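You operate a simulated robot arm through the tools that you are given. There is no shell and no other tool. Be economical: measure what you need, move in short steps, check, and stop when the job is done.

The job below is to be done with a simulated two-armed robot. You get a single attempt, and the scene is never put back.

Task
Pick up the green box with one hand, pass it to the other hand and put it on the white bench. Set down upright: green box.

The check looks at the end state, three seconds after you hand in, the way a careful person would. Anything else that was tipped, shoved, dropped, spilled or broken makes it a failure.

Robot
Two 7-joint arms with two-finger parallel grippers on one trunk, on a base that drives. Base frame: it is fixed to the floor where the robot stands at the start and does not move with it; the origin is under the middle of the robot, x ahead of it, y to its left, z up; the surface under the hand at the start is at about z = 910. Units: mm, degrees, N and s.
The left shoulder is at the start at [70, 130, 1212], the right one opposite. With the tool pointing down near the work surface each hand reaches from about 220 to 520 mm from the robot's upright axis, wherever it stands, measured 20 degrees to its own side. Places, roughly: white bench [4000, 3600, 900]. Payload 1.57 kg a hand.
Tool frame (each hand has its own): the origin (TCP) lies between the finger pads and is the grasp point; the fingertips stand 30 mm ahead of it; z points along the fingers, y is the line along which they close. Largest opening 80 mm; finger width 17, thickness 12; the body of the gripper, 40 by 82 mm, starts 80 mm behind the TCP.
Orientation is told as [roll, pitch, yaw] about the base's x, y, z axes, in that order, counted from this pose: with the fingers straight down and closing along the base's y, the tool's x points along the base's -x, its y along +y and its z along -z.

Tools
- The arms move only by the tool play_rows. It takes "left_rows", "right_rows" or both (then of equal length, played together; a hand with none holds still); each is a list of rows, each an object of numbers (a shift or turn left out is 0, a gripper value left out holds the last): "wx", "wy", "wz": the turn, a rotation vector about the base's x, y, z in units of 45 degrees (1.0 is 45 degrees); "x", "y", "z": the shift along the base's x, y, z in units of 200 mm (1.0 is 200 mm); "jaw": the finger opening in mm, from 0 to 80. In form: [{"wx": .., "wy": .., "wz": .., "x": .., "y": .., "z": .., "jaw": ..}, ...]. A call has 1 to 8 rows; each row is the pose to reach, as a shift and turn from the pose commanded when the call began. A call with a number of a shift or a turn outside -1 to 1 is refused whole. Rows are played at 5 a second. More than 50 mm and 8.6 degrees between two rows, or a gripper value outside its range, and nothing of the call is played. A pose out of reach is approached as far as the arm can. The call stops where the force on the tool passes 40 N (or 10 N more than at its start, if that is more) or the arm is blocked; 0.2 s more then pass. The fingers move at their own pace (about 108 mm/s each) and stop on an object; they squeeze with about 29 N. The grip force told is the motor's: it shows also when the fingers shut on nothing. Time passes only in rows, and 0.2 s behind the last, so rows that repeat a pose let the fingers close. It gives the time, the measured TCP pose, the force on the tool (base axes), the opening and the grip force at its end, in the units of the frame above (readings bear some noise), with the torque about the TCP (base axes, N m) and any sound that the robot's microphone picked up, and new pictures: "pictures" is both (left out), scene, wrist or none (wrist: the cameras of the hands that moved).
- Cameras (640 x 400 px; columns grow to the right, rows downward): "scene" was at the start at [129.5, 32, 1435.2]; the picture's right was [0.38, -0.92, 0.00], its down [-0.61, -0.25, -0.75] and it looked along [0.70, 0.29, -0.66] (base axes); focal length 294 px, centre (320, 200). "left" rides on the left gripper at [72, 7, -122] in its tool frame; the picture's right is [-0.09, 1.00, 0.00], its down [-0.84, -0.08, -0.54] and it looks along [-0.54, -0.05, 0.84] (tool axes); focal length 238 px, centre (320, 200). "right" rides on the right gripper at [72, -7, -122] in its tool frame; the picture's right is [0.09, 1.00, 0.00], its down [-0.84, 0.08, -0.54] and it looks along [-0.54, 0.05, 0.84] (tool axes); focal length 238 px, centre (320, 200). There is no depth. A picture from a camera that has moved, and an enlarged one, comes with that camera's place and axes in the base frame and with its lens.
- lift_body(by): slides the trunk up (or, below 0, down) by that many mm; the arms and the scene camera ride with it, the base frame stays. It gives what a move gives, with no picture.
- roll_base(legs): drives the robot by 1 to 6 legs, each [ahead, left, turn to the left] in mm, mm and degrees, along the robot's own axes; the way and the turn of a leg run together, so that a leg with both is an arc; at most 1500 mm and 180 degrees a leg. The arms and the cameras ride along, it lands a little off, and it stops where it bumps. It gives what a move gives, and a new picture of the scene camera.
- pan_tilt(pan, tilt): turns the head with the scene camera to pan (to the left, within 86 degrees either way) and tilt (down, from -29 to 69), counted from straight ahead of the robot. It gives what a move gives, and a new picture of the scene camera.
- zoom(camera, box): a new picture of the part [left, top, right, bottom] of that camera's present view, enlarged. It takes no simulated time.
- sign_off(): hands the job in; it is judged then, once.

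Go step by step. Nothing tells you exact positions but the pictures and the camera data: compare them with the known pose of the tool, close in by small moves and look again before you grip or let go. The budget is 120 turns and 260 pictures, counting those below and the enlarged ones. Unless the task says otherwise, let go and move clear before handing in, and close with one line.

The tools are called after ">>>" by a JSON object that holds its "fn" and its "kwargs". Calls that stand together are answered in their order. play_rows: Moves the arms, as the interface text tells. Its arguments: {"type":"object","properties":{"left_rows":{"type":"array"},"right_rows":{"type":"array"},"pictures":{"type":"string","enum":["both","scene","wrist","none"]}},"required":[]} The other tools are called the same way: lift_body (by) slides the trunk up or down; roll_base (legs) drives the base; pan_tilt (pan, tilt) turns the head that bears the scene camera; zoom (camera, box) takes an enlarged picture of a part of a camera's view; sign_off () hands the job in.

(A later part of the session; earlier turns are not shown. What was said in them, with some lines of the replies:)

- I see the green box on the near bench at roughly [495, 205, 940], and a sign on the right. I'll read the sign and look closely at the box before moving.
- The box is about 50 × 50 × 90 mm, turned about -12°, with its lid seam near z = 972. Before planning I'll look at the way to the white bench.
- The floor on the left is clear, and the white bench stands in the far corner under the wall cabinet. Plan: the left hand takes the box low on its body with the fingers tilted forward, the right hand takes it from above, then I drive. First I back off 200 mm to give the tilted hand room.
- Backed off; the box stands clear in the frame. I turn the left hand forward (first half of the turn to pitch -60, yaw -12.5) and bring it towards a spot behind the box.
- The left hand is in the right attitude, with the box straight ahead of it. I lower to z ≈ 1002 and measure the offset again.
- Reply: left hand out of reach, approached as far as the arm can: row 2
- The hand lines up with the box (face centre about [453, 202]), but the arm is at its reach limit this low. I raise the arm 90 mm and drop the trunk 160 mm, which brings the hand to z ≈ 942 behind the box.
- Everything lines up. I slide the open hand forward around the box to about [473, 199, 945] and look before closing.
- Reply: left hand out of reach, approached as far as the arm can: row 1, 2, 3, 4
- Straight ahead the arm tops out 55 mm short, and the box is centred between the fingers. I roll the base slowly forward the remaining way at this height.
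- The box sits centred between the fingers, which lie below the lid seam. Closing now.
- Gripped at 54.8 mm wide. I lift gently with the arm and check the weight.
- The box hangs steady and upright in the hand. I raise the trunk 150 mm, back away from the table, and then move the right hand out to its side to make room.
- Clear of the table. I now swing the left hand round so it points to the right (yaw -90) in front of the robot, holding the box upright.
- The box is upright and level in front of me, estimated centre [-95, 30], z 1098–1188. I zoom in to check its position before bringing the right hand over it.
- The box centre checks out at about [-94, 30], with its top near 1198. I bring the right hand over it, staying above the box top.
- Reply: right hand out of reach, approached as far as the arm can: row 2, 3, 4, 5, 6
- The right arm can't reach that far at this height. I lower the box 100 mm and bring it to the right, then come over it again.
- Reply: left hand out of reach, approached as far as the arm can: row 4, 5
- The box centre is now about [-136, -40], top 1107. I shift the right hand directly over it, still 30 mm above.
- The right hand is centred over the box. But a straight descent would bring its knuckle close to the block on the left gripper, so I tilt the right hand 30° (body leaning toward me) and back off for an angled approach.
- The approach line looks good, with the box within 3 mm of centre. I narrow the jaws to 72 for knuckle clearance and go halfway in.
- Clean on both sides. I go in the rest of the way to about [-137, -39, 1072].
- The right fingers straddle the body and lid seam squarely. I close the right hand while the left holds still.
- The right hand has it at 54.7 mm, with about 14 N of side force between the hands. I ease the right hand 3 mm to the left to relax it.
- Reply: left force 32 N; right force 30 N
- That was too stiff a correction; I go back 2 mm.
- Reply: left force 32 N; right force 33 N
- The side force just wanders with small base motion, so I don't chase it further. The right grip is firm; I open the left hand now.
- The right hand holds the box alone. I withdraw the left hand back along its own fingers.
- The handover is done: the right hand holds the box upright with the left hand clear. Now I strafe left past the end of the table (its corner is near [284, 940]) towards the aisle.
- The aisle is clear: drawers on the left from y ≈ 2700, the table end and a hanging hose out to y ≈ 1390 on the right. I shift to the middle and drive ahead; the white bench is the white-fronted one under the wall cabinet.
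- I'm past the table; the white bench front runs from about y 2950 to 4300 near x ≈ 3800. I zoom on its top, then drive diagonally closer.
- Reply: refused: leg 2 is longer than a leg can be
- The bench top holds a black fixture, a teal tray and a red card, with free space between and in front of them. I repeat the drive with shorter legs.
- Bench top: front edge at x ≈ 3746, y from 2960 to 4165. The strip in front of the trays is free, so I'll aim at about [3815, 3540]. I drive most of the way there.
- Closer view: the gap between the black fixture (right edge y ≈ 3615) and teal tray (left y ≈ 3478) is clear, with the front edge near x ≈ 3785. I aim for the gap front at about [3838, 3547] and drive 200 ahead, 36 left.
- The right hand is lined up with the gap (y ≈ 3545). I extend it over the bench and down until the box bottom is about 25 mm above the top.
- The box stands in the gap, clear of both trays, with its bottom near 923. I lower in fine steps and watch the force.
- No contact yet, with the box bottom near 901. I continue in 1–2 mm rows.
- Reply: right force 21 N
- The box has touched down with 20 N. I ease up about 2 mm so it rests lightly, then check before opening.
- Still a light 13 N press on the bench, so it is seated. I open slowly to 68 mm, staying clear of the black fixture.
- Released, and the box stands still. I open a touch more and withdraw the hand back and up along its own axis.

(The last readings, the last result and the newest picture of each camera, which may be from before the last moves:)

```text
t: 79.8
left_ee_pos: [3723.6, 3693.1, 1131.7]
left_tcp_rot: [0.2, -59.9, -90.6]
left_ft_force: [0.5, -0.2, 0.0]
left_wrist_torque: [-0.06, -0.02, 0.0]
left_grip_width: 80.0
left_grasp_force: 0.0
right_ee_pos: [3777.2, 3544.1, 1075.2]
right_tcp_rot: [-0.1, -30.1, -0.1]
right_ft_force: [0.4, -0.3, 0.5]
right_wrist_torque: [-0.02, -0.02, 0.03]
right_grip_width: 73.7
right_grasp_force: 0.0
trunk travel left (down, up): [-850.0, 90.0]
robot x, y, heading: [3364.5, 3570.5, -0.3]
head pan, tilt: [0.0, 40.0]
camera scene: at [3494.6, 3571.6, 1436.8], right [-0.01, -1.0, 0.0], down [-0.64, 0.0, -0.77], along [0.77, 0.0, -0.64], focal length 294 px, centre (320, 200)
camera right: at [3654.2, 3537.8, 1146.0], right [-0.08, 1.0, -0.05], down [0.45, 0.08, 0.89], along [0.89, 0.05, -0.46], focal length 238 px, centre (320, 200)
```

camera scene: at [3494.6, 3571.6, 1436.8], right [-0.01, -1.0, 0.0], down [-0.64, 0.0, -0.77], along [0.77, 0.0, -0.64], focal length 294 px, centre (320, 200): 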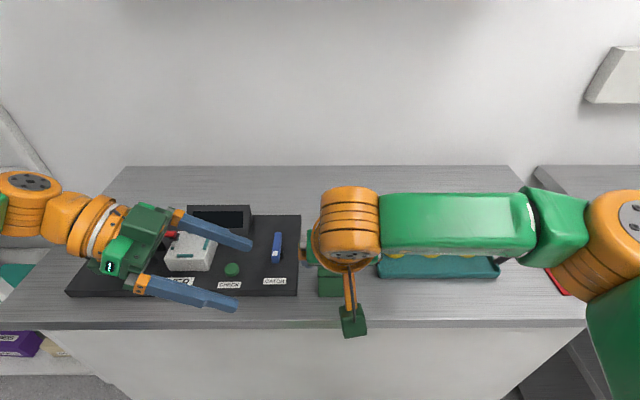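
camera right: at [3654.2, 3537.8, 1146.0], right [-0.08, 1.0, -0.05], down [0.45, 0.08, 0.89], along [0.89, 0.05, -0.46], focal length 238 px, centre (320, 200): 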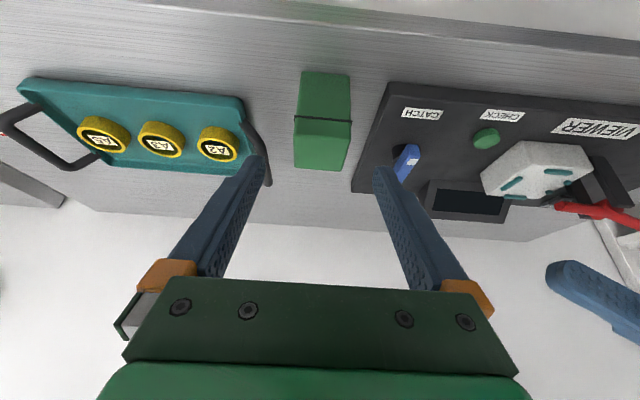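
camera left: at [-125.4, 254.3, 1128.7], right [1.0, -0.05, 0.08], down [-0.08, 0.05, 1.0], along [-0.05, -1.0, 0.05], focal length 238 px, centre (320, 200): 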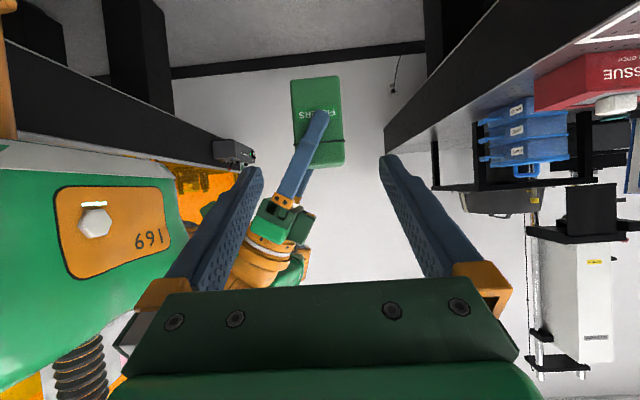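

The box stands upright in the gap. I roll back 250 mm so both hands are well clear and take a last look.

>>> {"fn": "roll_base", "kwargs": {"legs": [[-300, 0, 0]]}}

>>> {"fn": "zoom", "kwargs": {"camera": "right", "box": [160, 0, 480, 200]}}

```text
t: 81.8
left_ee_pos: [3428.6, 3696.7, 1129.3]
left_tcp_rot: [-0.2, -60.0, -90.1]
left_ft_force: [0.3, -0.5, 0.4]
left_wrist_torque: [0.01, 0.02, 0.0]
left_grip_width: 80.0
left_grasp_force: 0.1
right_ee_pos: [3482.8, 3548.3, 1075.0]
right_tcp_rot: [-0.1, -30.0, 0.1]
right_ft_force: [1.1, 0.3, 0.3]
right_wrist_torque: [0.02, 0.01, -0.01]
right_grip_width: 74.0
right_grasp_force: 0.0
trunk travel left (down, up): [-850.0, 90.0]
robot x, y, heading: [3064.0, 3574.4, 0.0]
head pan, tilt: [0.0, 40.0]
camera scene: at [3201.4, 3573.2, 1436.3], right [0.0, -1.0, 0.0], down [-0.64, 0.0, -0.76], along [0.76, 0.0, -0.64], focal length 294 px, centre (320, 200)
```

scene: 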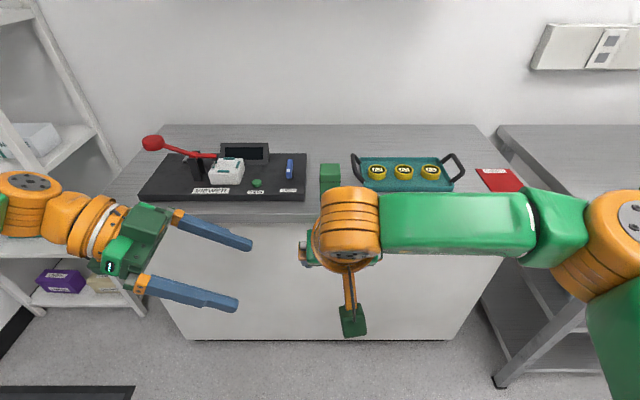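

```text
2.00 times, centred on (320, 100) of right
camera zoom: at [3360.5, 3540.2, 1144.7], right [-0.08, 1.0, -0.05], down [0.45, 0.08, 0.89], along [0.89, 0.05, -0.46], focal length 477 px, centre (320, 400)
```

zoom: 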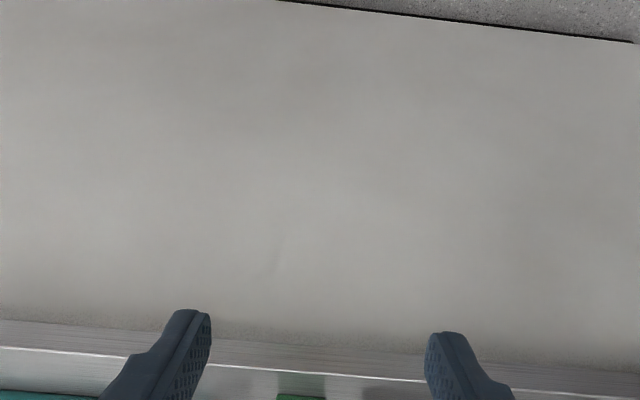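

The green box stands upright on the white bench, nothing else has moved, and both hands are clear. I'm handing in.

>>> {"fn": "sign_off", "kwargs": {}}

```text
The job is handed in.
```

I picked the green box up with the left hand and passed it to the right. It now stands upright on the white bench, between the black fixture and the teal tray. Both hands are clear, and in the last pictures nothing else had been moved.
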